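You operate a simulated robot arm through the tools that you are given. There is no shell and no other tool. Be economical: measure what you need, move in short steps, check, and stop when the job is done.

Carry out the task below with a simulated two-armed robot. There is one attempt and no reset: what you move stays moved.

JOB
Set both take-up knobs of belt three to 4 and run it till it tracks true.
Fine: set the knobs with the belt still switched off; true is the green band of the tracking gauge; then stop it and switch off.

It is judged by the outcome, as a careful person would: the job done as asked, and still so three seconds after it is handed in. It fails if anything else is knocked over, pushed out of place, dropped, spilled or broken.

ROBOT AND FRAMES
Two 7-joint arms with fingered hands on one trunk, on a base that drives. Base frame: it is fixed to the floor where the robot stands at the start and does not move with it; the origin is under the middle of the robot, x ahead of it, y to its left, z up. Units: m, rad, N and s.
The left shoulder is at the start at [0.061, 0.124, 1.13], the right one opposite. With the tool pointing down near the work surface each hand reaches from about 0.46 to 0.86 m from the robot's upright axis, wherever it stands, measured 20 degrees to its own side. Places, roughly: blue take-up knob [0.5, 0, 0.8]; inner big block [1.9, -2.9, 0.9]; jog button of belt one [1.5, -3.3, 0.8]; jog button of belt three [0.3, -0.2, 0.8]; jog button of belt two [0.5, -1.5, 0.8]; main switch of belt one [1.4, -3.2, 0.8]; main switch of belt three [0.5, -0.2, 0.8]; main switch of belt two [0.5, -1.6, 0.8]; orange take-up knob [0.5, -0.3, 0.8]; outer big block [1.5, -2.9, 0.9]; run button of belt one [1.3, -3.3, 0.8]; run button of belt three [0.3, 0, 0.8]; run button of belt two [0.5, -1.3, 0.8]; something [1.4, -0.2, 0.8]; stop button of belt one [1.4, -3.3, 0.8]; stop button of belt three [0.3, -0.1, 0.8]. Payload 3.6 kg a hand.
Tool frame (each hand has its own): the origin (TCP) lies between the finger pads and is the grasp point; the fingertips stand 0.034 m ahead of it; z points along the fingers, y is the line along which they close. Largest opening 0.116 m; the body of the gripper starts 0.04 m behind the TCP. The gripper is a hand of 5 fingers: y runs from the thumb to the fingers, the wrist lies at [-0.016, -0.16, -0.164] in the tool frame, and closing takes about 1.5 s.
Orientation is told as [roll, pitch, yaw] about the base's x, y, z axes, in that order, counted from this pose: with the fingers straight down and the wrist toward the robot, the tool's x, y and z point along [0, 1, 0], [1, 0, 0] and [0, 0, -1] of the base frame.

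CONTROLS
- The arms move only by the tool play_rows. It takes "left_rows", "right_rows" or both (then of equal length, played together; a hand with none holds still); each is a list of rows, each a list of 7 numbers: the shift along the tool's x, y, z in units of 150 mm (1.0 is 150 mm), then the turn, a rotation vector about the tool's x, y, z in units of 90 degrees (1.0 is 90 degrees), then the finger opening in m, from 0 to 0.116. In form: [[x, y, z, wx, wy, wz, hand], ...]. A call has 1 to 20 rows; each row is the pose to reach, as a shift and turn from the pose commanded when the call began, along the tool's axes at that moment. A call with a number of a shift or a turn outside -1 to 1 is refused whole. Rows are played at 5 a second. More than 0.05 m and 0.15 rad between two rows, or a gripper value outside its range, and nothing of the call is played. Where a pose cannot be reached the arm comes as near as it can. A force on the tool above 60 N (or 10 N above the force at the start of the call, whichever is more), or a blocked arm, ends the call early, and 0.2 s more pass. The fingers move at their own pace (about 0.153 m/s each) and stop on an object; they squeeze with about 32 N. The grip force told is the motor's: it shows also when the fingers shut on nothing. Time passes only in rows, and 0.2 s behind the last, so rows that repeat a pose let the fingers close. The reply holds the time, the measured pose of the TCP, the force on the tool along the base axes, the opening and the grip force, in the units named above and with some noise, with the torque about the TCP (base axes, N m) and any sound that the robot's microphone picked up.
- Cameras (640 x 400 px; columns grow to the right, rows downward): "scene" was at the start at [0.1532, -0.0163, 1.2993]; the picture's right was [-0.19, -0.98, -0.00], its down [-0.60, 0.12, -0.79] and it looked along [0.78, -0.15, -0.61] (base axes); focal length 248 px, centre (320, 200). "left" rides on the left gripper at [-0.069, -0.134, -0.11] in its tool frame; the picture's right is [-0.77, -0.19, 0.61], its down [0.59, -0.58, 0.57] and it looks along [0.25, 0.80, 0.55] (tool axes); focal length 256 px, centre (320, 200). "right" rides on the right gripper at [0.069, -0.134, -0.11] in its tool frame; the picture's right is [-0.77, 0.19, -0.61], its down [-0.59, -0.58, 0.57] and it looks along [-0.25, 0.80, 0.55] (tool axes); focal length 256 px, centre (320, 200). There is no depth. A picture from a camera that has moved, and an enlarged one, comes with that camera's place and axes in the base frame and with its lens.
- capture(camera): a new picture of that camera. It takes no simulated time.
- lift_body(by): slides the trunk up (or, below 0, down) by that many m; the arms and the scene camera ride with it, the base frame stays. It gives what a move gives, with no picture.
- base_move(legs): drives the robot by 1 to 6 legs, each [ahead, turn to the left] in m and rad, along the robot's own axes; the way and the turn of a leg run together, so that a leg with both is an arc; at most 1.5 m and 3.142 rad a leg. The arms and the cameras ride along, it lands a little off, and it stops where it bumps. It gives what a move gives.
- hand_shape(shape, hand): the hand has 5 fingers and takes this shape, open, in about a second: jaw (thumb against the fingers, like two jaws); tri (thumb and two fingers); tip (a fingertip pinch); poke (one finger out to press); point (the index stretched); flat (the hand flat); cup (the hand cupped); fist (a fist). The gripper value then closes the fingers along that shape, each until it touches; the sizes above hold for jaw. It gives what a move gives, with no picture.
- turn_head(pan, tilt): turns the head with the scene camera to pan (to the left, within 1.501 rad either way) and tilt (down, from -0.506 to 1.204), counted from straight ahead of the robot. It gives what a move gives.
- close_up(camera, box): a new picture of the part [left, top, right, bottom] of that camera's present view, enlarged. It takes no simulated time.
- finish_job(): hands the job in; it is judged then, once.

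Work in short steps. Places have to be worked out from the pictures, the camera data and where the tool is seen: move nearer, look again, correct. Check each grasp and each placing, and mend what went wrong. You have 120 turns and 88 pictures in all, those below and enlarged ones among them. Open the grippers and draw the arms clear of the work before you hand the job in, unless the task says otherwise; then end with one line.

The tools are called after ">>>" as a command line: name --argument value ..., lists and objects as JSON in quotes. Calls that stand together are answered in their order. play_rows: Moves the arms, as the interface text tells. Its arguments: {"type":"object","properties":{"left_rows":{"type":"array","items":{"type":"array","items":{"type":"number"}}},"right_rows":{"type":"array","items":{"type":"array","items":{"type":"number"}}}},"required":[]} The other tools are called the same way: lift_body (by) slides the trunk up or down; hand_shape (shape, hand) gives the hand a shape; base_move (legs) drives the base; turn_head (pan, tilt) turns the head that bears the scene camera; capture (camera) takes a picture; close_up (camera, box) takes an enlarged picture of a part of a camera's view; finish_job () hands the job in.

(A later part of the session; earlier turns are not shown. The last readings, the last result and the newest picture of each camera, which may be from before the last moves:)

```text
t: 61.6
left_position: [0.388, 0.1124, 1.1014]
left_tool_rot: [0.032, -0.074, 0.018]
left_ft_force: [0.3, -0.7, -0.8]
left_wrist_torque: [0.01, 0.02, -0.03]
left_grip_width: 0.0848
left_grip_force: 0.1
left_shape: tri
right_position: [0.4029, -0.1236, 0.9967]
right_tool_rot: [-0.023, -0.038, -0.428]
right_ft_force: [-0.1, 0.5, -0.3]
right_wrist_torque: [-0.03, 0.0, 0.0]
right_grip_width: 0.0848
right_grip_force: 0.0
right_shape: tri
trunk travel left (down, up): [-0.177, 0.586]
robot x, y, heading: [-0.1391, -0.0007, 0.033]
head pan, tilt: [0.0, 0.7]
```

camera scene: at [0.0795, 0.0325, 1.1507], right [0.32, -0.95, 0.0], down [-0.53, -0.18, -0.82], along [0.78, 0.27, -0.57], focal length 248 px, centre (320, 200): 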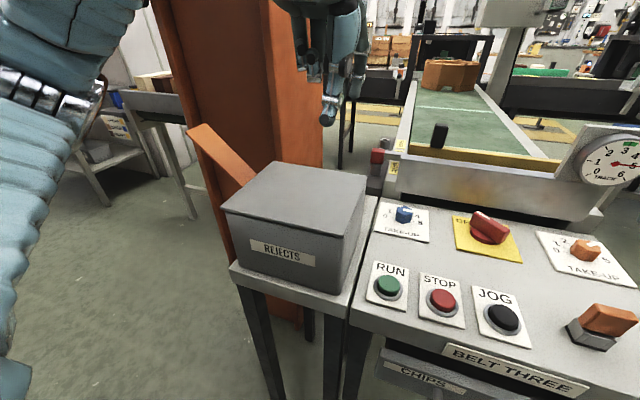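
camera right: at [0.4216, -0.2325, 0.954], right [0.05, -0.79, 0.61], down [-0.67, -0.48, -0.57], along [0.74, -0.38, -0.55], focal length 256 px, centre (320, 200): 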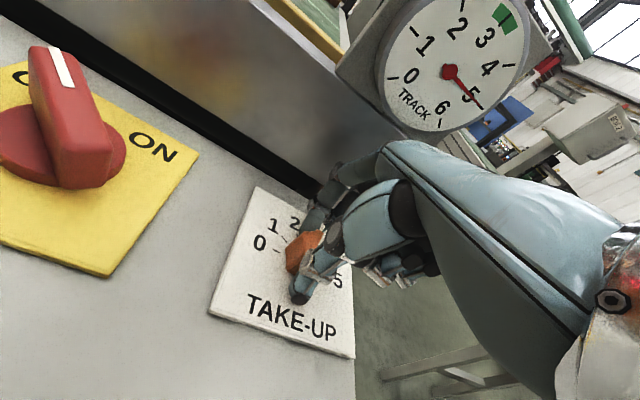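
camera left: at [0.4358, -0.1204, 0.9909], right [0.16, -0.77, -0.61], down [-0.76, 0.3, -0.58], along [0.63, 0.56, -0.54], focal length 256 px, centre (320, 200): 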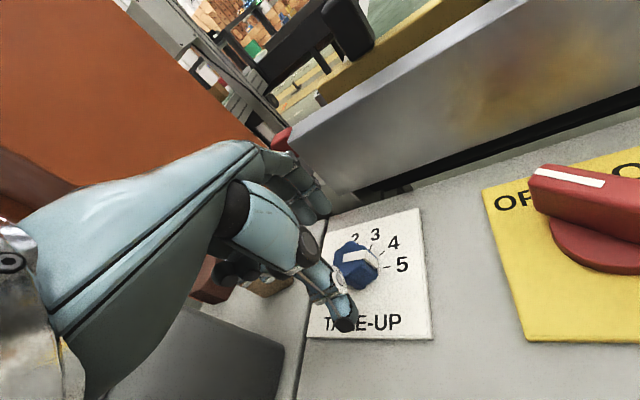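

Reach ends there because the yaw is wrong for that side. I'll turn the right hand to yaw ≈ +10° while moving on to (0.44, -0.02, 0.96).

>>> play_rows --right_rows '[[0, 0, 0, 0.005, 0, -0.08, 0.085], [0.05, 0, 0.03, 0.01, 0, -0.16, 0.085], [0.15, -0.01, 0.06, 0.015, 0, -0.24, 0.085], [0.28, -0.02, 0.1, 0.02, 0, -0.32, 0.085], [0.42, -0.03, 0.15, 0.025, 0, -0.39, 0.085], [0.57, -0.05, 0.2, 0.028, 0.003, -0.39, 0.085], [0.733, -0.063, 0.25, 0.028, 0.003, -0.39, 0.085], [0.733, -0.063, 0.25, 0.028, 0.003, -0.39, 0.085]]'

>>> capture --camera "scene"

```text
t: 63.4
left_position: [0.39, 0.1143, 1.101]
left_tool_rot: [0.032, -0.071, 0.015]
left_ft_force: [0.1, 0.4, -0.4]
left_wrist_torque: [0.0, 0.0, 0.01]
left_grip_width: 0.0851
left_grip_force: 0.1
left_shape: tri
right_position: [0.4379, -0.037, 0.9633]
right_tool_rot: [-0.026, 0.025, 0.184]
right_ft_force: [-0.7, -0.3, 0.3]
right_wrist_torque: [0.01, -0.03, -0.02]
right_grip_width: 0.0847
right_grip_force: 0.0
right_shape: tri
right hand out of reach, approached as far as the arm can: row 7, 8
trunk travel left (down, up): [-0.177, 0.586]
robot x, y, heading: [-0.1373, 0.0004, 0.03]
head pan, tilt: [0.0, 0.7]
```

```text
31 pictures are left
camera scene: at [0.0885, 0.007, 1.1415], right [0.03, -1.0, 0.0], down [-0.65, -0.02, -0.76], along [0.76, 0.02, -0.65], focal length 248 px, centre (320, 200)
```

scene: 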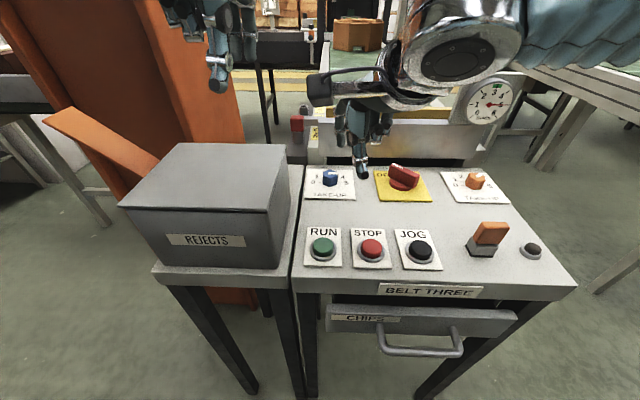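

The hand is near (0.438, -0.037) with little reach margin. I'll increase the yaw further while going down and forward.

>>> play_rows --right_rows '[[0, 0, 0.05, -0.005, 0.005, -0.07, 0.085], [0.02, 0.08, 0.12, -0.01, 0.01, -0.14, 0.085], [0.06, 0.18, 0.2, -0.014, 0.018, -0.2, 0.085], [0.1, 0.28, 0.28, -0.014, 0.018, -0.2, 0.085], [0.14, 0.38, 0.35, -0.014, 0.018, -0.2, 0.085], [0.167, 0.45, 0.353, -0.014, 0.018, -0.2, 0.085], [0.167, 0.45, 0.353, -0.014, 0.018, -0.2, 0.085]]'

>>> capture --camera "scene"

```text
t: 65.0
left_position: [0.3878, 0.1144, 1.101]
left_tool_rot: [0.032, -0.072, 0.018]
left_ft_force: [0.1, 0.1, -0.6]
left_wrist_torque: [0.01, 0.01, -0.02]
left_grip_width: 0.085
left_grip_force: 0.1
left_shape: tri
right_position: [0.4739, -0.017, 0.9181]
right_tool_rot: [0.007, 0.005, 0.498]
right_ft_force: [-0.2, 0.3, -0.6]
right_wrist_torque: [0.03, -0.04, 0.02]
right_grip_width: 0.0847
right_grip_force: 0.0
right_shape: tri
right hand out of reach, approached as far as the arm can: row 5, 6, 7
trunk travel left (down, up): [-0.177, 0.586]
robot x, y, heading: [-0.1413, -0.0041, 0.034]
head pan, tilt: [0.0, 0.7]
```

```text
30 pictures are left
camera scene: at [0.0811, 0.007, 1.142], right [0.03, -1.0, 0.0], down [-0.64, -0.02, -0.76], along [0.76, 0.02, -0.64], focal length 248 px, centre (320, 200)
```

scene: 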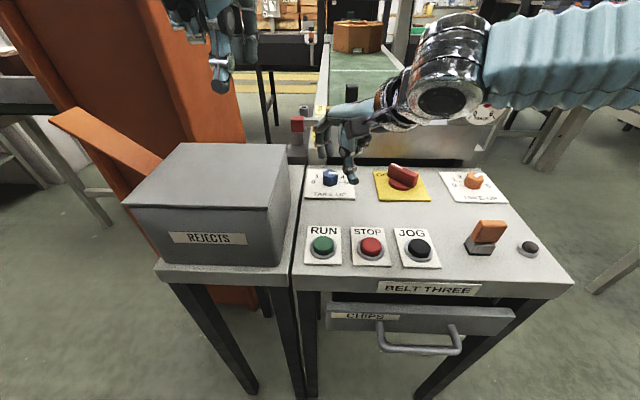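

Lowering the trunk further should give reach, as it did for orange. First I'll raise both hands 0.09, then lower the trunk 0.08.

>>> play_rows --left_rows '[[0, 0, -0.15, 0.01, 0, 0, 0.085], [0, 0, -0.3, 0.02, 0, 0, 0.085], [0, 0, -0.45, 0.03, -0.01, 0, 0.085], [0, 0, -0.6, 0.04, -0.02, 0, 0.085], [0, 0, -0.6, 0.04, -0.02, 0, 0.085]]' --right_rows '[[0, -0.03, -0.12, 0, 0, 0, 0.085], [0, -0.06, -0.24, 0, 0, 0, 0.085], [0, -0.1, -0.36, 0, 0, 0, 0.085], [0, -0.1, -0.48, 0, 0, 0, 0.085], [0, -0.1, -0.5, 0, 0, 0, 0.085]]'

>>> lift_body --by -0.08

>>> capture --camera "scene"

```text
t: 66.2
left_position: [0.3812, 0.11, 1.1924]
left_tool_rot: [0.0, -0.011, 0.019]
left_ft_force: [0.2, -0.7, 0.2]
left_wrist_torque: [-0.01, 0.02, 0.01]
left_grip_width: 0.0849
left_grip_force: 0.0
left_shape: tri
right_position: [0.4611, -0.0222, 0.9942]
right_tool_rot: [0.008, 0.004, 0.5]
right_ft_force: [0.0, 0.5, -0.4]
right_wrist_torque: [-0.05, -0.02, 0.01]
right_grip_width: 0.0846
right_grip_force: 0.1
right_shape: tri
trunk travel left (down, up): [-0.177, 0.586]
robot x, y, heading: [-0.138, -0.0012, 0.032]
head pan, tilt: [0.0, 0.7]
```

```text
t: 67.4
left_position: [0.3921, 0.1107, 1.1084]
left_tool_rot: [0.002, -0.001, 0.02]
left_ft_force: [-1.2, -0.1, -1.2]
left_wrist_torque: [-0.01, -0.06, 0.0]
left_grip_width: 0.0849
left_grip_force: 0.1
left_shape: tri
right_position: [0.469, -0.0224, 0.9122]
right_tool_rot: [0.01, 0.01, 0.498]
right_ft_force: [-1.6, -0.9, -1.1]
right_wrist_torque: [0.02, -0.04, -0.05]
right_grip_width: 0.0846
right_grip_force: 0.2
right_shape: tri
trunk travel left (down, up): [-0.097, 0.666]
robot x, y, heading: [-0.1352, 0.0012, 0.029]
head pan, tilt: [0.0, 0.7]
```

```text
29 pictures are left
camera scene: at [0.1471, 0.0091, 1.0536], right [0.03, -1.0, 0.0], down [-0.66, -0.02, -0.75], along [0.75, 0.02, -0.66], focal length 248 px, centre (320, 200)
```

scene: 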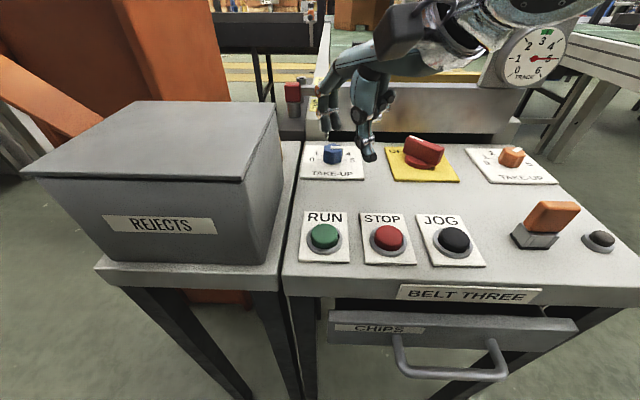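

Next I'll move the right hand over the blue knob with tips just above its top.

>>> play_rows --right_rows '[[-0.02, 0.1, 0.06, 0, 0, 0, 0.085], [-0.04, 0.2, 0.12, 0, 0, 0, 0.085], [-0.06, 0.3, 0.18, 0, 0, 0, 0.085], [-0.08, 0.4, 0.247, 0, 0, 0, 0.085], [-0.105, 0.52, 0.247, 0, 0, 0, 0.085], [-0.105, 0.52, 0.247, 0, 0, 0, 0.085]]'

>>> close_up --camera "scene" --box '[270, 80, 430, 190]'

```text
t: 68.6
left_position: [0.3592, 0.0896, 1.1243]
left_tool_rot: [-0.057, -0.078, -0.061]
left_ft_force: [-1.3, 0.1, -0.7]
left_wrist_torque: [0.04, -0.15, 0.03]
left_grip_width: 0.0849
left_grip_force: 0.1
left_shape: tri
right_position: [0.5181, -0.023, 0.8993]
right_tool_rot: [0.004, -0.051, 0.451]
right_ft_force: [0.3, -1.3, 1.1]
right_wrist_torque: [0.09, 0.06, 0.04]
right_grip_width: 0.085
right_grip_force: 0.0
right_shape: tri
right hand out of reach, approached as far as the arm can: row 4, 5, 6
trunk travel left (down, up): [-0.097, 0.666]
robot x, y, heading: [-0.1379, -0.0, 0.027]
head pan, tilt: [0.0, 0.7]
stopped in row 6 (right hand): the arm was blocked; the commanded pose is now the measured one
```

```text
3.64 times, centred on (350, 135) of scene
camera zoom: at [0.203, 0.01, 1.045], right [0.03, -1.0, 0.0], down [-0.7, -0.02, -0.72], along [0.71, 0.02, -0.7], focal length 900 px, centre (211, 436)
```

zoom: 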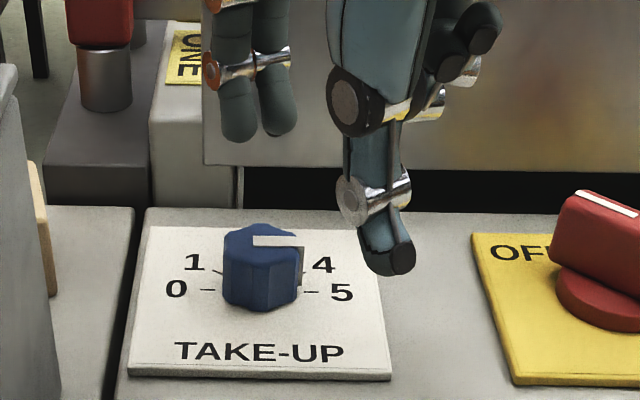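

The reach ends again with the body leaning, so this posture isn't workable. I'll retract the right hand up and back, restore the trunk, and then nudge the base forward for easier reach.

>>> play_rows --right_rows '[[0, -0.05, -0.1, 0, 0, 0, 0.085], [0, -0.1, -0.25, 0, 0, 0, 0.085], [-0.1, -0.15, -0.4, 0, 0, 0.04, 0.085], [-0.25, -0.2, -0.5, 0, 0, 0.1, 0.085], [-0.4, -0.25, -0.6, 0, 0, 0.17, 0.085], [-0.6, -0.25, -0.6, 0, 0, 0.24, 0.085], [-0.8, -0.25, -0.6, 0, 0, 0.29, 0.085], [-0.8, -0.25, -0.6, 0, 0, 0.29, 0.085]]'

>>> lift_body --by 0.2

>>> capture --camera "scene"

```text
t: 68.9
left_position: [0.3058, 0.0665, 1.1346]
left_tool_rot: [-0.099, -0.142, -0.155]
left_ft_force: [-2.6, -1.3, 3.9]
left_wrist_torque: [0.1, -0.12, 0.02]
left_grip_width: 0.085
left_grip_force: 0.1
left_shape: tri
right_position: [0.4952, -0.0533, 0.968]
right_tool_rot: [0.043, -0.186, 0.324]
right_ft_force: [0.5, -1.6, 0.6]
right_wrist_torque: [0.06, 0.07, 0.09]
right_grip_width: 0.085
right_grip_force: 0.0
right_shape: tri
trunk travel left (down, up): [-0.097, 0.666]
robot x, y, heading: [-0.1396, -0.0008, 0.028]
head pan, tilt: [0.0, 0.7]
stopped in row 1 (right hand): the arm was blocked; the commanded pose is now the measured one
```

```text
t: 69.3
left_position: [0.2625, 0.0623, 1.1208]
left_tool_rot: [-0.08, -0.066, -0.14]
left_ft_force: [20.6, -2.6, 39.7]
left_wrist_torque: [-0.15, 1.06, 0.18]
left_grip_width: 0.0739
left_grip_force: 0.1
left_shape: tri
right_position: [0.4186, -0.0712, 1.0185]
right_tool_rot: [0.097, -0.301, 0.27]
right_ft_force: [0.8, -1.0, -1.1]
right_wrist_torque: [0.08, -0.02, 0.05]
right_grip_width: 0.0849
right_grip_force: 0.0
right_shape: tri
trunk travel left (down, up): [-0.098, 0.664]
robot x, y, heading: [-0.1371, -0.0002, 0.026]
head pan, tilt: [0.0, 0.7]
stopped: the arm was blocked; the commanded pose is now the measured one
```

```text
27 pictures are left
camera scene: at [0.2244, 0.0085, 1.0381], right [0.04, -1.0, 0.0], down [-0.75, -0.03, -0.66], along [0.66, 0.03, -0.75], focal length 248 px, centre (320, 200)
```

scene: 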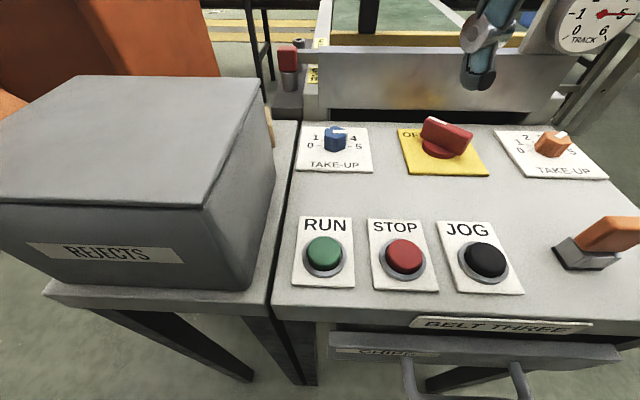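

The trunk is leaning forward and has met its own left hand. I'll let it settle and check.

>>> turn_head --pan 0.3 --tilt 0.5

>>> turn_head --pan 0 --tilt 0.5

>>> capture --camera "scene"

```text
t: 70.1
left_position: [0.19, 0.0739, 1.1569]
left_tool_rot: [-0.053, -0.237, -0.128]
left_ft_force: [2.4, -0.5, -0.6]
left_wrist_torque: [-0.03, 0.09, -0.06]
left_grip_width: 0.0848
left_grip_force: 0.1
left_shape: tri
right_position: [0.3966, -0.0535, 1.0154]
right_tool_rot: [0.019, -0.282, 0.332]
right_ft_force: [1.6, 0.6, -1.1]
right_wrist_torque: [-0.03, 0.08, 0.0]
right_grip_width: 0.0852
right_grip_force: 0.1
right_shape: tri
trunk travel left (down, up): [-0.098, 0.664]
robot x, y, heading: [-0.1366, -0.0024, 0.026]
head pan, tilt: [0.3, 0.499]
```

```text
t: 70.9
left_position: [0.1764, 0.0708, 1.1599]
left_tool_rot: [-0.052, -0.245, -0.132]
left_ft_force: [-0.2, -0.4, 1.6]
left_wrist_torque: [0.01, 0.0, 0.0]
left_grip_width: 0.0847
left_grip_force: 0.1
left_shape: tri
right_position: [0.3828, -0.0561, 1.023]
right_tool_rot: [0.022, -0.301, 0.329]
right_ft_force: [-0.1, 0.4, 2.0]
right_wrist_torque: [-0.06, 0.03, -0.03]
right_grip_width: 0.0851
right_grip_force: 0.1
right_shape: tri
trunk travel left (down, up): [-0.098, 0.664]
robot x, y, heading: [-0.1415, -0.0018, 0.029]
head pan, tilt: [0.0, 0.499]
```

```text
26 pictures are left
camera scene: at [0.1248, 0.0071, 1.0774], right [0.03, -1.0, 0.0], down [-0.47, -0.01, -0.88], along [0.88, 0.02, -0.47], focal length 248 px, centre (320, 200)
```

scene: 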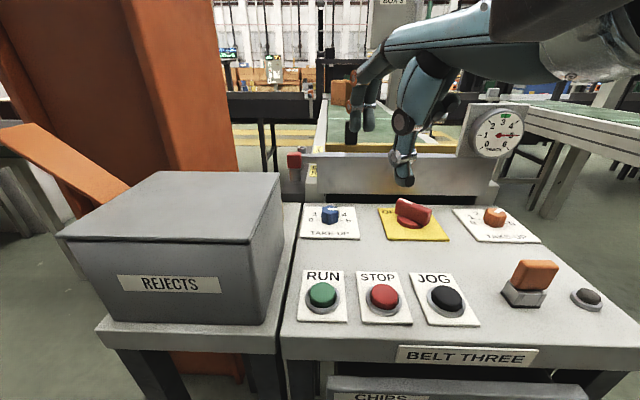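

It is upright again. Most likely the left elbow pressed on the box when I lowered the trunk. I'll raise the trunk 0.2 now that things are calm.

>>> lift_body --by 0.2

>>> capture --camera "scene"

```text
t: 73.0
left_position: [0.1922, 0.0747, 1.355]
left_tool_rot: [-0.045, -0.231, -0.115]
left_ft_force: [-0.8, -0.3, 0.5]
left_wrist_torque: [0.02, 0.0, 0.01]
left_grip_width: 0.0847
left_grip_force: 0.0
left_shape: tri
right_position: [0.3963, -0.0552, 1.2154]
right_tool_rot: [0.023, -0.288, 0.325]
right_ft_force: [0.6, 0.2, -0.2]
right_wrist_torque: [0.01, -0.02, -0.01]
right_grip_width: 0.0851
right_grip_force: 0.1
right_shape: tri
trunk travel left (down, up): [-0.298, 0.464]
robot x, y, heading: [-0.1387, -0.0024, 0.029]
head pan, tilt: [0.0, 0.499]
```

```text
25 pictures are left
camera scene: at [0.0304, 0.0046, 1.2863], right [0.03, -1.0, 0.0], down [-0.48, -0.01, -0.88], along [0.88, 0.02, -0.48], focal length 248 px, centre (320, 200)
```

scene: 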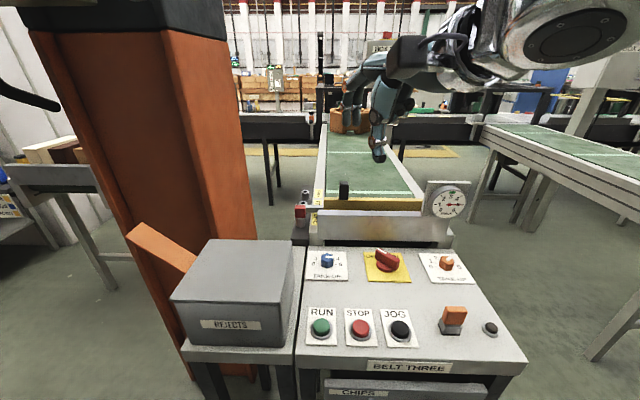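

All calm and the box is in place. I'll nudge the base forward 0.07.

>>> base_move --legs '[[0.07, -0.03]]'

```text
t: 74.0
left_position: [0.2671, 0.0663, 1.3542]
left_tool_rot: [-0.04, -0.232, -0.144]
left_ft_force: [-0.7, -0.3, 0.7]
left_wrist_torque: [0.02, 0.01, 0.02]
left_grip_width: 0.0848
left_grip_force: 0.0
left_shape: tri
right_position: [0.4683, -0.0716, 1.2158]
right_tool_rot: [0.022, -0.289, 0.297]
right_ft_force: [-0.9, -0.5, 0.3]
right_wrist_torque: [0.04, -0.02, 0.05]
right_grip_width: 0.0853
right_grip_force: 0.0
right_shape: tri
trunk travel left (down, up): [-0.298, 0.464]
robot x, y, heading: [-0.0704, -0.0023, -0.003]
head pan, tilt: [0.0, 0.499]
```

The base moved smoothly. I'll go another 0.05, still behind the start position, and then bring the left hand forward and level.

>>> base_move --legs '[[0.05, 0]]'

>>> play_rows --left_rows '[[0, 0.1, 0, 0.02, 0.01, -0.01, 0.085], [0, 0.2, 0, 0.04, 0.015, -0.03, 0.085], [0, 0.35, 0, 0.07, 0.02, -0.05, 0.085], [0, 0.5, 0, 0.1, 0.02, -0.07, 0.085], [0, 0.65, 0, 0.13, 0.025, -0.09, 0.085], [0, 0.8, 0, 0.148, 0.025, -0.09, 0.085], [0, 0.8, 0, 0.148, 0.025, -0.09, 0.085]]'

>>> capture --camera "scene"

```text
t: 75.0
left_position: [0.358, 0.0559, 1.3434]
left_tool_rot: [-0.077, -0.207, -0.195]
left_ft_force: [3.4, 0.9, 0.9]
left_wrist_torque: [0.02, -0.19, -0.09]
left_grip_width: 0.0833
left_grip_force: 0.0
left_shape: tri
right_position: [0.5643, -0.0804, 1.2036]
right_tool_rot: [0.089, -0.269, 0.254]
right_ft_force: [-0.1, -1.3, 2.5]
right_wrist_torque: [0.03, 0.09, 0.06]
right_grip_width: 0.0852
right_grip_force: 0.0
right_shape: tri
trunk travel left (down, up): [-0.298, 0.464]
robot x, y, heading: [-0.0166, 0.0003, -0.001]
head pan, tilt: [0.0, 0.499]
```

```text
t: 75.2
left_position: [0.2958, 0.0161, 1.3538]
left_tool_rot: [-0.177, -0.166, -0.199]
left_ft_force: [57.9, 1.7, 96.4]
left_wrist_torque: [-0.19, -1.6, -0.23]
left_grip_width: 0.0438
left_grip_force: 0.0
left_shape: tri
right_position: [0.4916, -0.1414, 1.1788]
right_tool_rot: [0.188, -0.172, 0.049]
right_ft_force: [150.7, -75.6, -128.9]
right_wrist_torque: [2.44, -6.66, 6.43]
right_grip_width: 0.0852
right_grip_force: 0.0
right_shape: tri
trunk travel left (down, up): [-0.298, 0.464]
robot x, y, heading: [-0.0193, -0.0003, -0.008]
head pan, tilt: [0.0, 0.499]
stopped in row 1 (right hand): the force on the tool passed its limit (the readings are from after the stop); the commanded pose is now the measured one
```

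```text
24 pictures are left
camera scene: at [0.3303, -0.0354, 1.2775], right [-0.27, -0.96, 0.03], down [-0.52, 0.12, -0.84], along [0.81, -0.24, -0.53], focal length 248 px, centre (320, 200)
```

scene: 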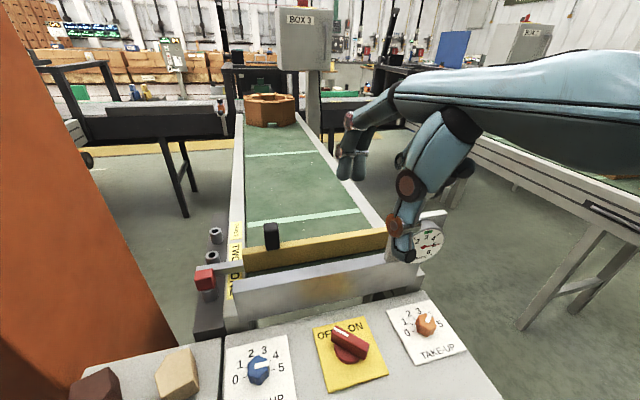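

A strong sway pressed the left hand, still near the chest, against the robot itself. I'll let it calm down and read again.

>>> turn_head --pan 0.3 --tilt 0.6

>>> turn_head --pan 0 --tilt 0.6

>>> capture --camera "scene"

```text
t: 76.0
left_position: [0.0938, 0.046, 1.3659]
left_tool_rot: [-0.107, -0.34, -0.215]
left_ft_force: [13.5, -0.6, 59.3]
left_wrist_torque: [-0.74, 0.0, 0.02]
left_grip_width: 0.0538
left_grip_force: 0.1
left_shape: tri
right_position: [0.3104, -0.0856, 1.259]
right_tool_rot: [0.08, -0.415, 0.237]
right_ft_force: [93.7, 10.4, -43.8]
right_wrist_torque: [-1.65, -4.71, -2.35]
right_grip_width: 0.0849
right_grip_force: 0.0
right_shape: tri
trunk travel left (down, up): [-0.298, 0.464]
robot x, y, heading: [-0.0201, -0.0005, -0.009]
head pan, tilt: [0.3, 0.6]
```

```text
t: 76.8
left_position: [0.2244, 0.0344, 1.3466]
left_tool_rot: [-0.171, -0.19, -0.191]
left_ft_force: [127.6, 7.0, 63.6]
left_wrist_torque: [0.61, -1.21, -1.08]
left_grip_width: 0.044
left_grip_force: 0.0
left_shape: tri
right_position: [0.4208, -0.0961, 1.2458]
right_tool_rot: [0.263, -0.323, 0.142]
right_ft_force: [153.2, -40.5, 112.3]
right_wrist_torque: [4.74, 35.33, 3.52]
right_grip_width: 0.0852
right_grip_force: 0.0
right_shape: tri
trunk travel left (down, up): [-0.298, 0.464]
robot x, y, heading: [-0.0171, -0.0016, -0.002]
head pan, tilt: [0.0, 0.6]
```

```text
23 pictures are left
camera scene: at [0.2503, -0.014, 1.2639], right [-0.16, -0.99, 0.01], down [-0.69, 0.1, -0.72], along [0.71, -0.12, -0.69], focal length 248 px, centre (320, 200)
```

scene: 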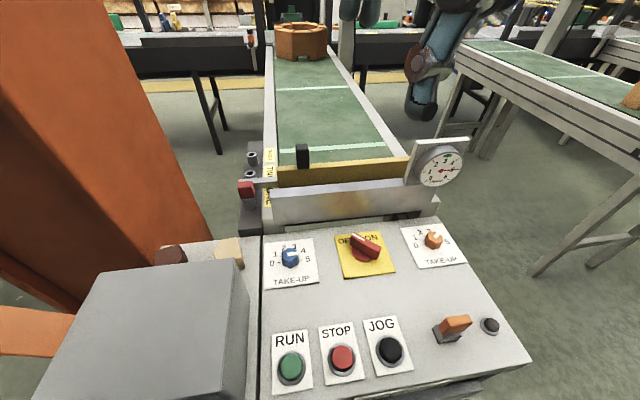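

The left fingers are pressed against the right wrist. I'll separate them, moving the left hand leftward and the right hand rightward.

>>> play_rows --left_rows '[[0.15, 0, 0, 0, 0, 0, 0.085], [0.3, 0, 0, 0, 0, 0, 0.085], [0.45, 0, 0, 0, 0, 0, 0.085], [0.6, 0, 0, 0, 0, 0, 0.085], [0.75, 0, 0, 0, 0, 0, 0.085]]' --right_rows '[[-0.15, 0, 0, 0, 0, 0, 0.085], [-0.3, 0, 0, 0, 0, 0, 0.085], [-0.5, 0.05, 0, 0, 0, 0, 0.085], [-0.7, 0.1, 0, 0, 0, 0, 0.085], [-0.9, 0.15, 0, 0, 0, 0, 0.085]]'

>>> turn_head --pan 0 --tilt 0.3

>>> capture --camera "scene"

```text
t: 77.1
left_position: [0.141, 0.0308, 1.3663]
left_tool_rot: [-0.254, -0.203, -0.113]
left_ft_force: [20.2, -25.1, 108.8]
left_wrist_torque: [-0.11, -0.45, 0.71]
left_grip_width: 0.0444
left_grip_force: 0.0
left_shape: tri
right_position: [0.2896, -0.1041, 1.2812]
right_tool_rot: [0.393, -0.488, 0.069]
right_ft_force: [-21.9, -39.5, 0.3]
right_wrist_torque: [2.16, -0.8, 8.05]
right_grip_width: 0.085
right_grip_force: 0.0
right_shape: tri
trunk travel left (down, up): [-0.298, 0.464]
robot x, y, heading: [-0.0148, -0.0002, -0.003]
head pan, tilt: [0.0, 0.6]
stopped in row 1 (left hand): the arm was blocked; the commanded pose is now the measured one
```

```text
t: 77.9
left_position: [0.1655, 0.0401, 1.3643]
left_tool_rot: [-0.208, -0.289, -0.172]
left_ft_force: [76.3, 11.6, 90.7]
left_wrist_torque: [0.13, -1.93, 0.24]
left_grip_width: 0.0344
left_grip_force: 0.1
left_shape: tri
right_position: [0.3599, -0.0975, 1.2516]
right_tool_rot: [0.407, -0.33, 0.053]
right_ft_force: [100.6, -198.9, -0.8]
right_wrist_torque: [16.81, 8.86, 34.78]
right_grip_width: 0.085
right_grip_force: 0.2
right_shape: tri
trunk travel left (down, up): [-0.298, 0.464]
robot x, y, heading: [-0.0125, 0.005, -0.006]
head pan, tilt: [0.0, 0.3]
```

```text
22 pictures are left
camera scene: at [0.2254, 0.0056, 1.3003], right [0.05, -1.0, 0.0], down [-0.35, -0.02, -0.94], along [0.93, 0.05, -0.35], focal length 248 px, centre (320, 200)
```

scene: 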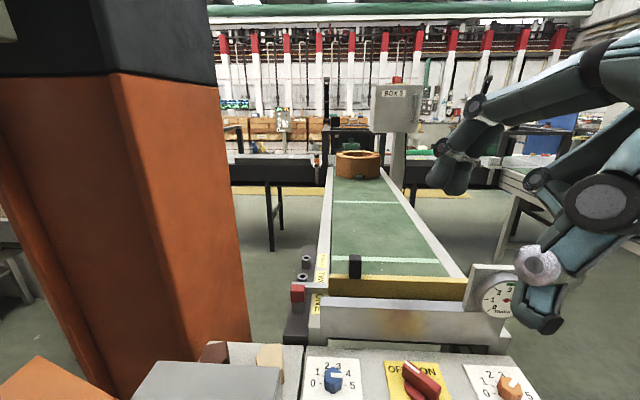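

The left hand at z≈1.36 is right on top of the head (camera at z 1.30) and pressing down. I'll raise the left hand straight up first.

>>> play_rows --left_rows '[[0.1, 0, -0.3, 0, 0, 0, 0.085], [0.2, 0, -0.6, 0, 0, 0, 0.085], [0.35, 0, -0.8, 0, 0, 0, 0.085], [0.5, 0, -0.8, 0, 0, 0, 0.085], [0.7, 0, -0.8, 0, 0, 0, 0.085], [0.9, 0, -0.8, 0, 0, 0, 0.085]]'

>>> play_rows --left_rows '[[0.1, 0, -0.3, 0, 0, 0, 0.085], [0.2, 0, -0.6, 0, 0, 0, 0.085], [0.35, 0, -0.8, 0, 0, 0, 0.085], [0.5, 0, -0.8, 0, 0, 0, 0.085], [0.7, 0, -0.8, 0, 0, 0, 0.085], [0.9, 0, -0.8, 0, 0, 0, 0.085]]'

```text
t: 78.2
left_position: [0.1462, 0.0323, 1.3686]
left_tool_rot: [-0.281, -0.159, -0.113]
left_ft_force: [72.0, 29.3, 98.4]
left_wrist_torque: [0.25, -2.03, 0.31]
left_grip_width: 0.0347
left_grip_force: 0.1
left_shape: tri
left hand out of reach, approached as far as the arm can: row 1
right_position: [0.29, -0.1055, 1.2651]
right_tool_rot: [0.415, -0.397, 0.035]
right_ft_force: [2.2, -1.9, -2.6]
right_wrist_torque: [0.1, 0.06, 0.09]
right_grip_width: 0.0851
right_grip_force: 0.1
right_shape: tri
trunk travel left (down, up): [-0.298, 0.464]
robot x, y, heading: [-0.0123, -0.0004, -0.002]
head pan, tilt: [0.0, 0.3]
stopped in row 1 (right hand): the force on the tool passed its limit (the readings are from after the stop); the commanded pose is now the measured one
```

```text
t: 78.5
left_position: [0.0552, 0.0289, 1.3778]
left_tool_rot: [-0.295, -0.229, -0.122]
left_ft_force: [16.3, 2.9, 84.2]
left_wrist_torque: [-0.15, -1.45, 0.36]
left_grip_width: 0.044
left_grip_force: 0.1
left_shape: tri
left hand out of reach, approached as far as the arm can: row 1
right_position: [0.1982, -0.1025, 1.2812]
right_tool_rot: [0.409, -0.475, 0.051]
right_ft_force: [3.6, 1.7, 1.5]
right_wrist_torque: [-0.18, 0.21, 0.11]
right_grip_width: 0.0851
right_grip_force: 0.0
right_shape: tri
trunk travel left (down, up): [-0.298, 0.464]
robot x, y, heading: [-0.0144, -0.0035, -0.008]
head pan, tilt: [0.0, 0.3]
stopped in row 1 (right hand): the arm was blocked; the commanded pose is now the measured one
```

The force on the left hand points forward and up, so forward is the way out. I'll move the left hand forward with a little lift, and the right hand forward too to keep clear.

>>> play_rows --left_rows '[[0, 0.3, -0.1, 0, 0, 0, 0.085], [0, 0.6, -0.15, 0, 0, 0, 0.085], [0.05, 0.9, -0.2, 0, 0, 0, 0.085], [0.1, 1.0, -0.2, 0, 0, 0, 0.085]]' --right_rows '[[-0.1, 0.3, 0, 0, 0, 0, 0.085], [-0.2, 0.6, 0, 0, 0, 0, 0.085], [-0.35, 0.9, 0, 0, 0, 0, 0.085], [-0.5, 1.0, 0, 0, 0, 0, 0.085]]'

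>>> play_rows --left_rows '[[0, 0.3, -0.1, 0, 0, 0, 0.085], [0, 0.6, -0.15, 0, 0, 0, 0.085], [0.05, 0.9, -0.2, 0, 0, 0, 0.085], [0.1, 1.0, -0.2, 0, 0, 0, 0.085]]'

```text
refused: row 3 steps farther than a row can; nothing moved
```

```text
t: 79.5
left_position: [0.2133, 0.0364, 1.4275]
left_tool_rot: [-0.26, -0.235, -0.129]
left_ft_force: [-0.7, -0.3, 1.6]
left_wrist_torque: [0.04, -0.05, 0.03]
left_grip_width: 0.085
left_grip_force: 0.0
left_shape: tri
right_position: [0.2249, -0.1017, 1.2753]
right_tool_rot: [0.412, -0.448, 0.047]
right_ft_force: [0.3, 0.3, 1.4]
right_wrist_torque: [-0.06, 0.05, -0.04]
right_grip_width: 0.0848
right_grip_force: 0.1
right_shape: tri
trunk travel left (down, up): [-0.298, 0.464]
robot x, y, heading: [-0.0119, 0.0066, -0.001]
head pan, tilt: [0.0, 0.3]
```

The left hand is free. I'll continue it forward and leftward while leveling, then bring the right hand forward too.

>>> play_rows --left_rows '[[0.08, 0.15, 0, 0.02, 0.02, -0.01, 0.085], [0.18, 0.35, 0, 0.05, 0.05, -0.02, 0.085], [0.3, 0.55, 0, 0.08, 0.08, -0.04, 0.085], [0.42, 0.75, 0, 0.11, 0.12, -0.06, 0.085], [0.55, 0.95, 0, 0.15, 0.165, -0.08, 0.085], [0.55, 0.95, 0, 0.15, 0.165, -0.08, 0.085]]'

>>> play_rows --right_rows '[[-0.1, 0.15, 0, 0.04, -0.03, 0, 0.085], [-0.25, 0.35, 0, 0.08, -0.07, 0, 0.085], [-0.4, 0.55, 0, 0.13, -0.11, 0.01, 0.085], [-0.55, 0.75, 0, 0.18, -0.16, 0.02, 0.085], [-0.7, 0.9, 0, 0.23, -0.21, 0.03, 0.085], [-0.8, 1.0, 0, 0.28, -0.26, 0.03, 0.085], [-0.8, 1.0, 0, 0.28, -0.26, 0.03, 0.085]]'

>>> turn_head --pan 0 --tilt 0.65

>>> capture --camera "scene"

```text
t: 80.9
left_position: [0.3844, 0.0998, 1.4345]
left_tool_rot: [-0.012, 0.03, -0.033]
left_ft_force: [-0.3, 0.2, -0.1]
left_wrist_torque: [-0.07, 0.0, 0.0]
left_grip_width: 0.0851
left_grip_force: 0.0
left_shape: tri
right_position: [0.2396, -0.1019, 1.2711]
right_tool_rot: [0.413, -0.435, 0.048]
right_ft_force: [0.0, -0.2, -1.0]
right_wrist_torque: [0.01, 0.0, -0.01]
right_grip_width: 0.0852
right_grip_force: 0.0
right_shape: tri
trunk travel left (down, up): [-0.298, 0.464]
robot x, y, heading: [-0.0148, 0.001, -0.001]
head pan, tilt: [0.0, 0.3]
```

```text
t: 82.5
left_position: [0.3845, 0.0989, 1.4345]
left_tool_rot: [-0.012, 0.03, -0.034]
left_ft_force: [0.3, 0.7, 0.3]
left_wrist_torque: [0.01, 0.0, 0.02]
left_grip_width: 0.0846
left_grip_force: 0.0
left_shape: tri
right_position: [0.4025, -0.2032, 1.2894]
right_tool_rot: [-0.013, 0.005, 0.091]
right_ft_force: [-0.1, -1.0, 0.0]
right_wrist_torque: [0.03, 0.0, -0.01]
right_grip_width: 0.0854
right_grip_force: 0.1
right_shape: tri
trunk travel left (down, up): [-0.298, 0.464]
robot x, y, heading: [-0.0116, 0.0005, 0.001]
head pan, tilt: [0.0, 0.3]
```

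```text
t: 83.3
left_position: [0.3852, 0.0978, 1.4349]
left_tool_rot: [-0.012, 0.03, -0.033]
left_ft_force: [0.1, -0.1, 0.0]
left_wrist_torque: [0.07, -0.01, -0.02]
left_grip_width: 0.0848
left_grip_force: 0.1
left_shape: tri
right_position: [0.4012, -0.2036, 1.2904]
right_tool_rot: [-0.014, 0.004, 0.089]
right_ft_force: [-0.4, -0.3, -1.0]
right_wrist_torque: [0.0, -0.01, 0.02]
right_grip_width: 0.0852
right_grip_force: 0.1
right_shape: tri
trunk travel left (down, up): [-0.298, 0.464]
robot x, y, heading: [-0.0157, 0.0021, -0.002]
head pan, tilt: [0.0, 0.649]
```

```text
21 pictures are left
camera scene: at [0.1515, 0.0004, 1.2732], right [0.0, -1.0, 0.0], down [-0.6, 0.0, -0.8], along [0.8, 0.0, -0.6], focal length 248 px, centre (320, 200)
```

scene: 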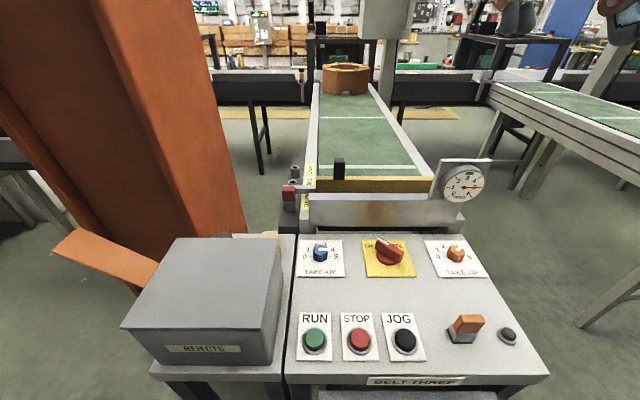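

Everything looks intact and calm, with the robot at x≈-0.015. I'll move the left hand over in front of the blue knob, still high, and then down in stages.

>>> play_rows --left_rows '[[-0.1, 0.05, 0.15, 0, 0, -0.02, 0.085], [-0.22, 0.12, 0.3, 0, 0, -0.04, 0.085], [-0.35, 0.2, 0.45, -0.01, 0, -0.06, 0.085], [-0.48, 0.28, 0.6, -0.02, 0.008, -0.08, 0.085], [-0.6, 0.36, 0.75, -0.02, 0.008, -0.08, 0.085], [-0.65, 0.42, 0.9, -0.02, 0.008, -0.08, 0.085], [-0.65, 0.42, 1.0, -0.02, 0.008, -0.08, 0.085], [-0.65, 0.42, 1.0, -0.02, 0.008, -0.08, 0.085]]'

>>> play_rows --left_rows '[[0, 0, 0.15, 0, 0, 0, 0.085], [0, 0, 0.3, 0, 0, 0, 0.085], [0, 0, 0.45, 0, 0, 0, 0.085], [0, 0, 0.6, 0, 0, 0, 0.085], [0, 0, 0.75, 0, 0, 0, 0.085], [0, 0, 0.9, 0, 0, 0, 0.085], [0, 0, 1.0, 0, 0, 0, 0.085], [0, 0, 1.0, 0, 0, 0, 0.085]]'

```text
t: 85.2
left_position: [0.4399, -0.0027, 1.2841]
left_tool_rot: [0.001, 0.001, 0.092]
left_ft_force: [0.5, -0.2, 0.9]
left_wrist_torque: [0.01, 0.01, 0.0]
left_grip_width: 0.0847
left_grip_force: 0.0
left_shape: tri
right_position: [0.4016, -0.2039, 1.2899]
right_tool_rot: [-0.015, 0.003, 0.09]
right_ft_force: [0.9, -0.8, -0.1]
right_wrist_torque: [-0.03, -0.02, 0.0]
right_grip_width: 0.085
right_grip_force: 0.1
right_shape: tri
trunk travel left (down, up): [-0.298, 0.464]
robot x, y, heading: [-0.0117, 0.0022, 0.003]
head pan, tilt: [0.0, 0.649]
```

```text
t: 87.0
left_position: [0.4393, -0.0027, 1.1327]
left_tool_rot: [0.0, -0.001, 0.092]
left_ft_force: [-0.3, 0.6, 0.7]
left_wrist_torque: [0.02, 0.0, -0.01]
left_grip_width: 0.0847
left_grip_force: 0.0
left_shape: tri
right_position: [0.4014, -0.2032, 1.2895]
right_tool_rot: [-0.014, 0.003, 0.091]
right_ft_force: [-0.6, -1.0, -0.1]
right_wrist_torque: [0.02, 0.02, 0.02]
right_grip_width: 0.0849
right_grip_force: 0.1
right_shape: tri
trunk travel left (down, up): [-0.298, 0.464]
robot x, y, heading: [-0.0145, 0.0033, -0.006]
head pan, tilt: [0.0, 0.649]
```

Going well. I'll go down another 0.15 and check the elbow against the box.

>>> play_rows --left_rows '[[0, 0, 0.15, 0, 0, 0, 0.085], [0, 0, 0.3, 0, 0, 0, 0.085], [0, 0, 0.45, 0, 0, 0, 0.085], [0, 0, 0.6, 0, 0, 0, 0.085], [0, 0, 0.75, 0, 0, 0, 0.085], [0, 0, 0.9, 0, 0, 0, 0.085], [0, 0, 1.0, 0, 0, 0, 0.085], [0, 0, 1.0, 0, 0, 0, 0.085]]'

>>> capture --camera "scene"

```text
t: 88.8
left_position: [0.4398, -0.0011, 0.9842]
left_tool_rot: [0.001, -0.001, 0.093]
left_ft_force: [-0.6, -0.5, -0.6]
left_wrist_torque: [0.02, -0.01, -0.03]
left_grip_width: 0.0849
left_grip_force: 0.0
left_shape: tri
right_position: [0.4012, -0.2039, 1.2892]
right_tool_rot: [-0.015, 0.005, 0.09]
right_ft_force: [-0.4, -0.1, -0.1]
right_wrist_torque: [0.0, -0.05, 0.04]
right_grip_width: 0.0852
right_grip_force: 0.1
right_shape: tri
trunk travel left (down, up): [-0.298, 0.464]
robot x, y, heading: [-0.013, -0.0011, -0.003]
head pan, tilt: [0.0, 0.649]
```

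```text
20 pictures are left
camera scene: at [0.1515, 0.0003, 1.2731], right [0.0, -1.0, 0.0], down [-0.6, 0.0, -0.8], along [0.8, 0.0, -0.6], focal length 248 px, centre (320, 200)
```

scene: 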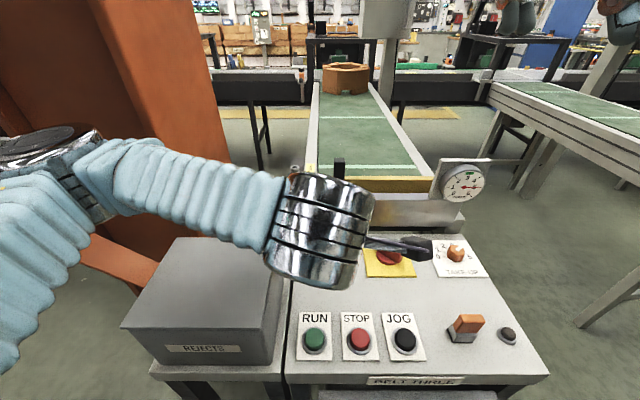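

The forearm is well above the box. I'll descend and move forward over the blue knob.

>>> play_rows --left_rows '[[0, 0.05, 0.15, 0, 0, 0, 0.085], [0, 0.12, 0.3, 0, 0, 0, 0.085], [-0.01, 0.2, 0.45, 0, 0, 0, 0.085], [-0.02, 0.3, 0.6, 0, 0, 0, 0.085], [-0.03, 0.42, 0.7, 0, 0, 0, 0.085], [-0.04, 0.54, 0.747, 0, 0, 0, 0.085], [-0.045, 0.64, 0.747, 0, 0, 0, 0.085], [-0.045, 0.7, 0.747, 0, 0, 0, 0.085], [-0.045, 0.7, 0.747, 0, 0, 0, 0.085]]'

>>> capture --camera "left"

```text
t: 90.2
left_position: [0.524, 0.0052, 0.8864]
left_tool_rot: [0.007, -0.027, 0.104]
left_ft_force: [0.1, 0.6, 0.6]
left_wrist_torque: [0.03, 0.01, 0.04]
left_grip_width: 0.0848
left_grip_force: 0.0
left_shape: tri
right_position: [0.3977, -0.2087, 1.2904]
right_tool_rot: [-0.006, 0.003, 0.083]
right_ft_force: [1.3, -1.2, -1.1]
right_wrist_torque: [0.08, 0.1, 0.03]
right_grip_width: 0.085
right_grip_force: 0.1
right_shape: tri
trunk travel left (down, up): [-0.298, 0.464]
robot x, y, heading: [-0.0164, 0.0019, 0.003]
head pan, tilt: [0.0, 0.649]
stopped in row 7 (right hand): the arm was blocked; the commanded pose is now the measured one
```

```text
19 pictures are left
camera left: at [0.3936, -0.0784, 0.992], right [-0.09, -0.78, -0.62], down [-0.62, 0.53, -0.58], along [0.78, 0.33, -0.53], focal length 256 px, centre (320, 200)
```

left: 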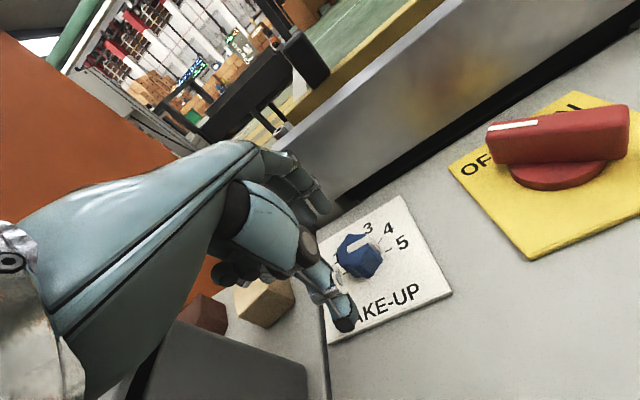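

The body tilted slightly back, so the left elbow is probably touching the orange pillar. I'll back off a little and yaw the hand to about 40°, which pulls the forearm and elbow inward.

>>> play_rows --left_rows '[[0, -0.1, -0.05, 0, 0, 0, 0.085], [0, -0.2, -0.1, 0, 0, -0.06, 0.085], [0, -0.2, -0.1, 0, 0, -0.14, 0.085], [0, -0.2, -0.1, 0, 0, -0.22, 0.085], [0, -0.2, -0.1, 0, 0, -0.3, 0.085], [0, -0.2, -0.1, 0, 0, -0.38, 0.085], [0, -0.2, -0.1, 0, 0, -0.38, 0.085]]'

>>> capture --camera "scene"

```text
t: 90.5
left_position: [0.5247, 0.0123, 0.897]
left_tool_rot: [0.01, -0.048, 0.12]
left_ft_force: [-0.3, 0.2, 0.4]
left_wrist_torque: [0.0, 0.01, 0.02]
left_grip_width: 0.0851
left_grip_force: 0.0
left_shape: tri
right_position: [0.4025, -0.2083, 1.2845]
right_tool_rot: [-0.001, 0.015, 0.084]
right_ft_force: [0.7, -0.4, -0.3]
right_wrist_torque: [0.06, 0.02, 0.02]
right_grip_width: 0.0852
right_grip_force: 0.1
right_shape: tri
trunk travel left (down, up): [-0.298, 0.464]
robot x, y, heading: [-0.0131, -0.0016, 0.009]
head pan, tilt: [0.0, 0.649]
stopped in row 1 (right hand): the arm was blocked; the commanded pose is now the measured one
```

```text
18 pictures are left
camera scene: at [0.1466, -0.0018, 1.2738], right [0.01, -1.0, 0.0], down [-0.6, 0.0, -0.8], along [0.8, 0.01, -0.6], focal length 248 px, centre (320, 200)
```

scene: 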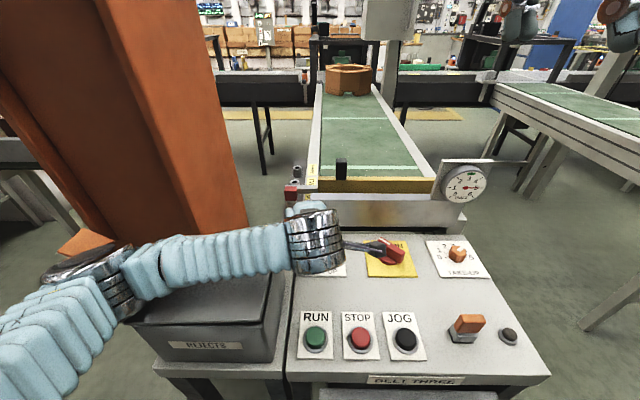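

The elbow is resting low by the box and the orange arm. I'll raise the trunk 0.12 to lift the elbow, then yaw the hand up there before coming down.

>>> lift_body --by 0.12

>>> play_rows --left_rows '[[0, -0.1, 0, 0.01, 0, -0.05, 0.085], [0, -0.2, 0, 0.02, 0, -0.11, 0.085], [0, -0.2, 0, 0.03, 0, -0.18, 0.085], [0, -0.2, 0, 0.03, 0, -0.25, 0.085], [0, -0.2, 0, 0.03, 0, -0.32, 0.085], [0, -0.2, 0, 0.03, 0, -0.38, 0.085], [0, -0.2, 0, 0.03, 0, -0.38, 0.085]]'

```text
t: 91.5
left_position: [0.4995, 0.0288, 0.9922]
left_tool_rot: [0.032, -0.134, 0.178]
left_ft_force: [3.5, 1.2, -2.1]
left_wrist_torque: [-0.04, 0.2, 0.02]
left_grip_width: 0.0848
left_grip_force: 0.0
left_shape: tri
right_position: [0.3767, -0.1691, 1.3855]
right_tool_rot: [-0.16, -0.104, 0.155]
right_ft_force: [-0.3, -1.7, 0.9]
right_wrist_torque: [0.07, 0.01, 0.06]
right_grip_width: 0.0849
right_grip_force: 0.0
right_shape: tri
trunk travel left (down, up): [-0.373, 0.39]
robot x, y, heading: [0.0107, 0.0018, 0.118]
head pan, tilt: [0.0, 0.649]
stopped: the arm was blocked; the commanded pose is now the measured one
```

```text
t: 91.8
left_position: [0.4865, -0.152, 0.9733]
left_tool_rot: [0.163, -0.123, 0.08]
left_ft_force: [-2.9, 2.9, -0.3]
left_wrist_torque: [-0.27, -0.14, -0.2]
left_grip_width: 0.085
left_grip_force: 0.1
left_shape: tri
right_position: [0.3518, -0.3953, 1.33]
right_tool_rot: [0.017, -0.04, 0.02]
right_ft_force: [4.9, 6.3, 1.7]
right_wrist_torque: [-0.33, 0.47, -0.11]
right_grip_width: 0.0849
right_grip_force: 0.0
right_shape: tri
trunk travel left (down, up): [-0.373, 0.39]
robot x, y, heading: [-0.009, -0.0003, 0.044]
head pan, tilt: [0.0, 0.649]
stopped in row 1 (left hand): the arm was blocked; the commanded pose is now the measured one
```

The elbow was caught under the pillar's orange arm and has just sprung free. I'll let it settle and look.

>>> turn_head --pan 0.25 --tilt 0.65

>>> turn_head --pan 0.1 --tilt 0.65

>>> capture --camera "scene"

```text
t: 92.6
left_position: [0.4839, 0.0011, 0.9927]
left_tool_rot: [0.033, -0.126, 0.127]
left_ft_force: [3.2, 0.2, -2.4]
left_wrist_torque: [0.11, 0.09, 0.1]
left_grip_width: 0.085
left_grip_force: 0.1
left_shape: tri
right_position: [0.347, -0.1995, 1.3791]
right_tool_rot: [-0.155, -0.047, 0.049]
right_ft_force: [-4.6, -6.4, 2.4]
right_wrist_torque: [0.36, -0.35, 0.2]
right_grip_width: 0.0848
right_grip_force: 0.0
right_shape: tri
trunk travel left (down, up): [-0.373, 0.39]
robot x, y, heading: [-0.0092, 0.0008, 0.063]
head pan, tilt: [0.25, 0.649]
```

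```text
t: 93.3
left_position: [0.4949, -0.1432, 0.9768]
left_tool_rot: [0.158, -0.119, 0.099]
left_ft_force: [0.1, 4.1, 2.3]
left_wrist_torque: [-0.22, 0.15, -0.18]
left_grip_width: 0.0851
left_grip_force: 0.2
left_shape: tri
right_position: [0.3601, -0.3859, 1.3199]
right_tool_rot: [0.045, -0.013, 0.037]
right_ft_force: [2.1, 4.7, 0.2]
right_wrist_torque: [-0.23, 0.05, -0.05]
right_grip_width: 0.0851
right_grip_force: 0.0
right_shape: tri
trunk travel left (down, up): [-0.373, 0.39]
robot x, y, heading: [-0.0026, -0.0005, 0.024]
head pan, tilt: [0.099, 0.649]
```

```text
17 pictures are left
camera scene: at [0.1396, -0.1321, 1.3524], right [0.13, -0.99, -0.11], down [-0.6, 0.01, -0.8], along [0.79, 0.17, -0.59], focal length 248 px, centre (320, 200)
```

scene: 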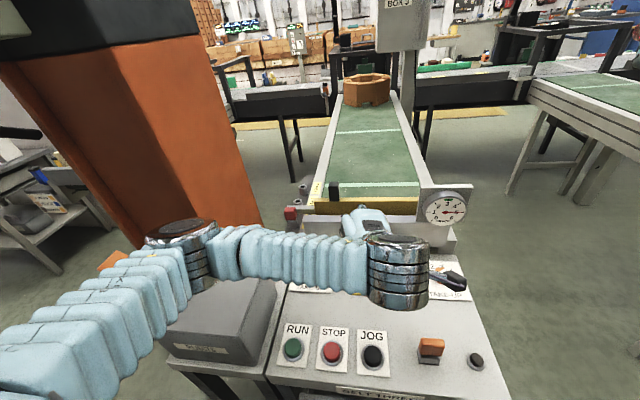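

It's swaying sideways, but the elbow is now above the box. I'll wait longer.

>>> turn_head --pan -0.6 --tilt 0.65

>>> turn_head --pan 0.6 --tilt 0.65

>>> turn_head --pan 0 --tilt 0.65

```text
t: 94.3
left_position: [0.4937, -0.1452, 0.9715]
left_tool_rot: [0.155, -0.114, 0.092]
left_ft_force: [-7.3, 0.6, -8.0]
left_wrist_torque: [-0.16, -0.68, -0.1]
left_grip_width: 0.085
left_grip_force: 0.1
left_shape: tri
right_position: [0.3628, -0.3875, 1.331]
right_tool_rot: [0.017, -0.037, 0.028]
right_ft_force: [3.3, 6.6, 2.2]
right_wrist_torque: [-0.39, 0.3, -0.21]
right_grip_width: 0.085
right_grip_force: 0.1
right_shape: tri
trunk travel left (down, up): [-0.373, 0.39]
robot x, y, heading: [-0.0069, -0.0002, 0.048]
head pan, tilt: [-0.6, 0.649]
```

```text
t: 95.8
left_position: [0.4911, -0.1329, 0.9766]
left_tool_rot: [0.147, -0.119, 0.094]
left_ft_force: [-2.8, 0.3, 1.6]
left_wrist_torque: [-0.04, -0.13, -0.07]
left_grip_width: 0.085
left_grip_force: 0.0
left_shape: tri
right_position: [0.3594, -0.3726, 1.3258]
right_tool_rot: [0.023, -0.017, 0.033]
right_ft_force: [1.5, 4.2, 1.0]
right_wrist_torque: [-0.21, 0.05, -0.09]
right_grip_width: 0.0852
right_grip_force: 0.1
right_shape: tri
trunk travel left (down, up): [-0.373, 0.39]
robot x, y, heading: [-0.0036, 0.0018, 0.029]
head pan, tilt: [0.6, 0.649]
```

```text
t: 96.8
left_position: [0.4955, -0.1353, 0.9777]
left_tool_rot: [0.152, -0.129, 0.087]
left_ft_force: [0.9, 1.5, 7.2]
left_wrist_torque: [-0.18, 0.39, -0.18]
left_grip_width: 0.0849
left_grip_force: 0.1
left_shape: tri
right_position: [0.3625, -0.3752, 1.3367]
right_tool_rot: [-0.001, -0.038, 0.028]
right_ft_force: [2.6, 3.9, 1.6]
right_wrist_torque: [-0.32, 0.26, -0.13]
right_grip_width: 0.0848
right_grip_force: 0.0
right_shape: tri
trunk travel left (down, up): [-0.373, 0.39]
robot x, y, heading: [-0.0102, -0.0017, 0.045]
head pan, tilt: [0.0, 0.649]
```

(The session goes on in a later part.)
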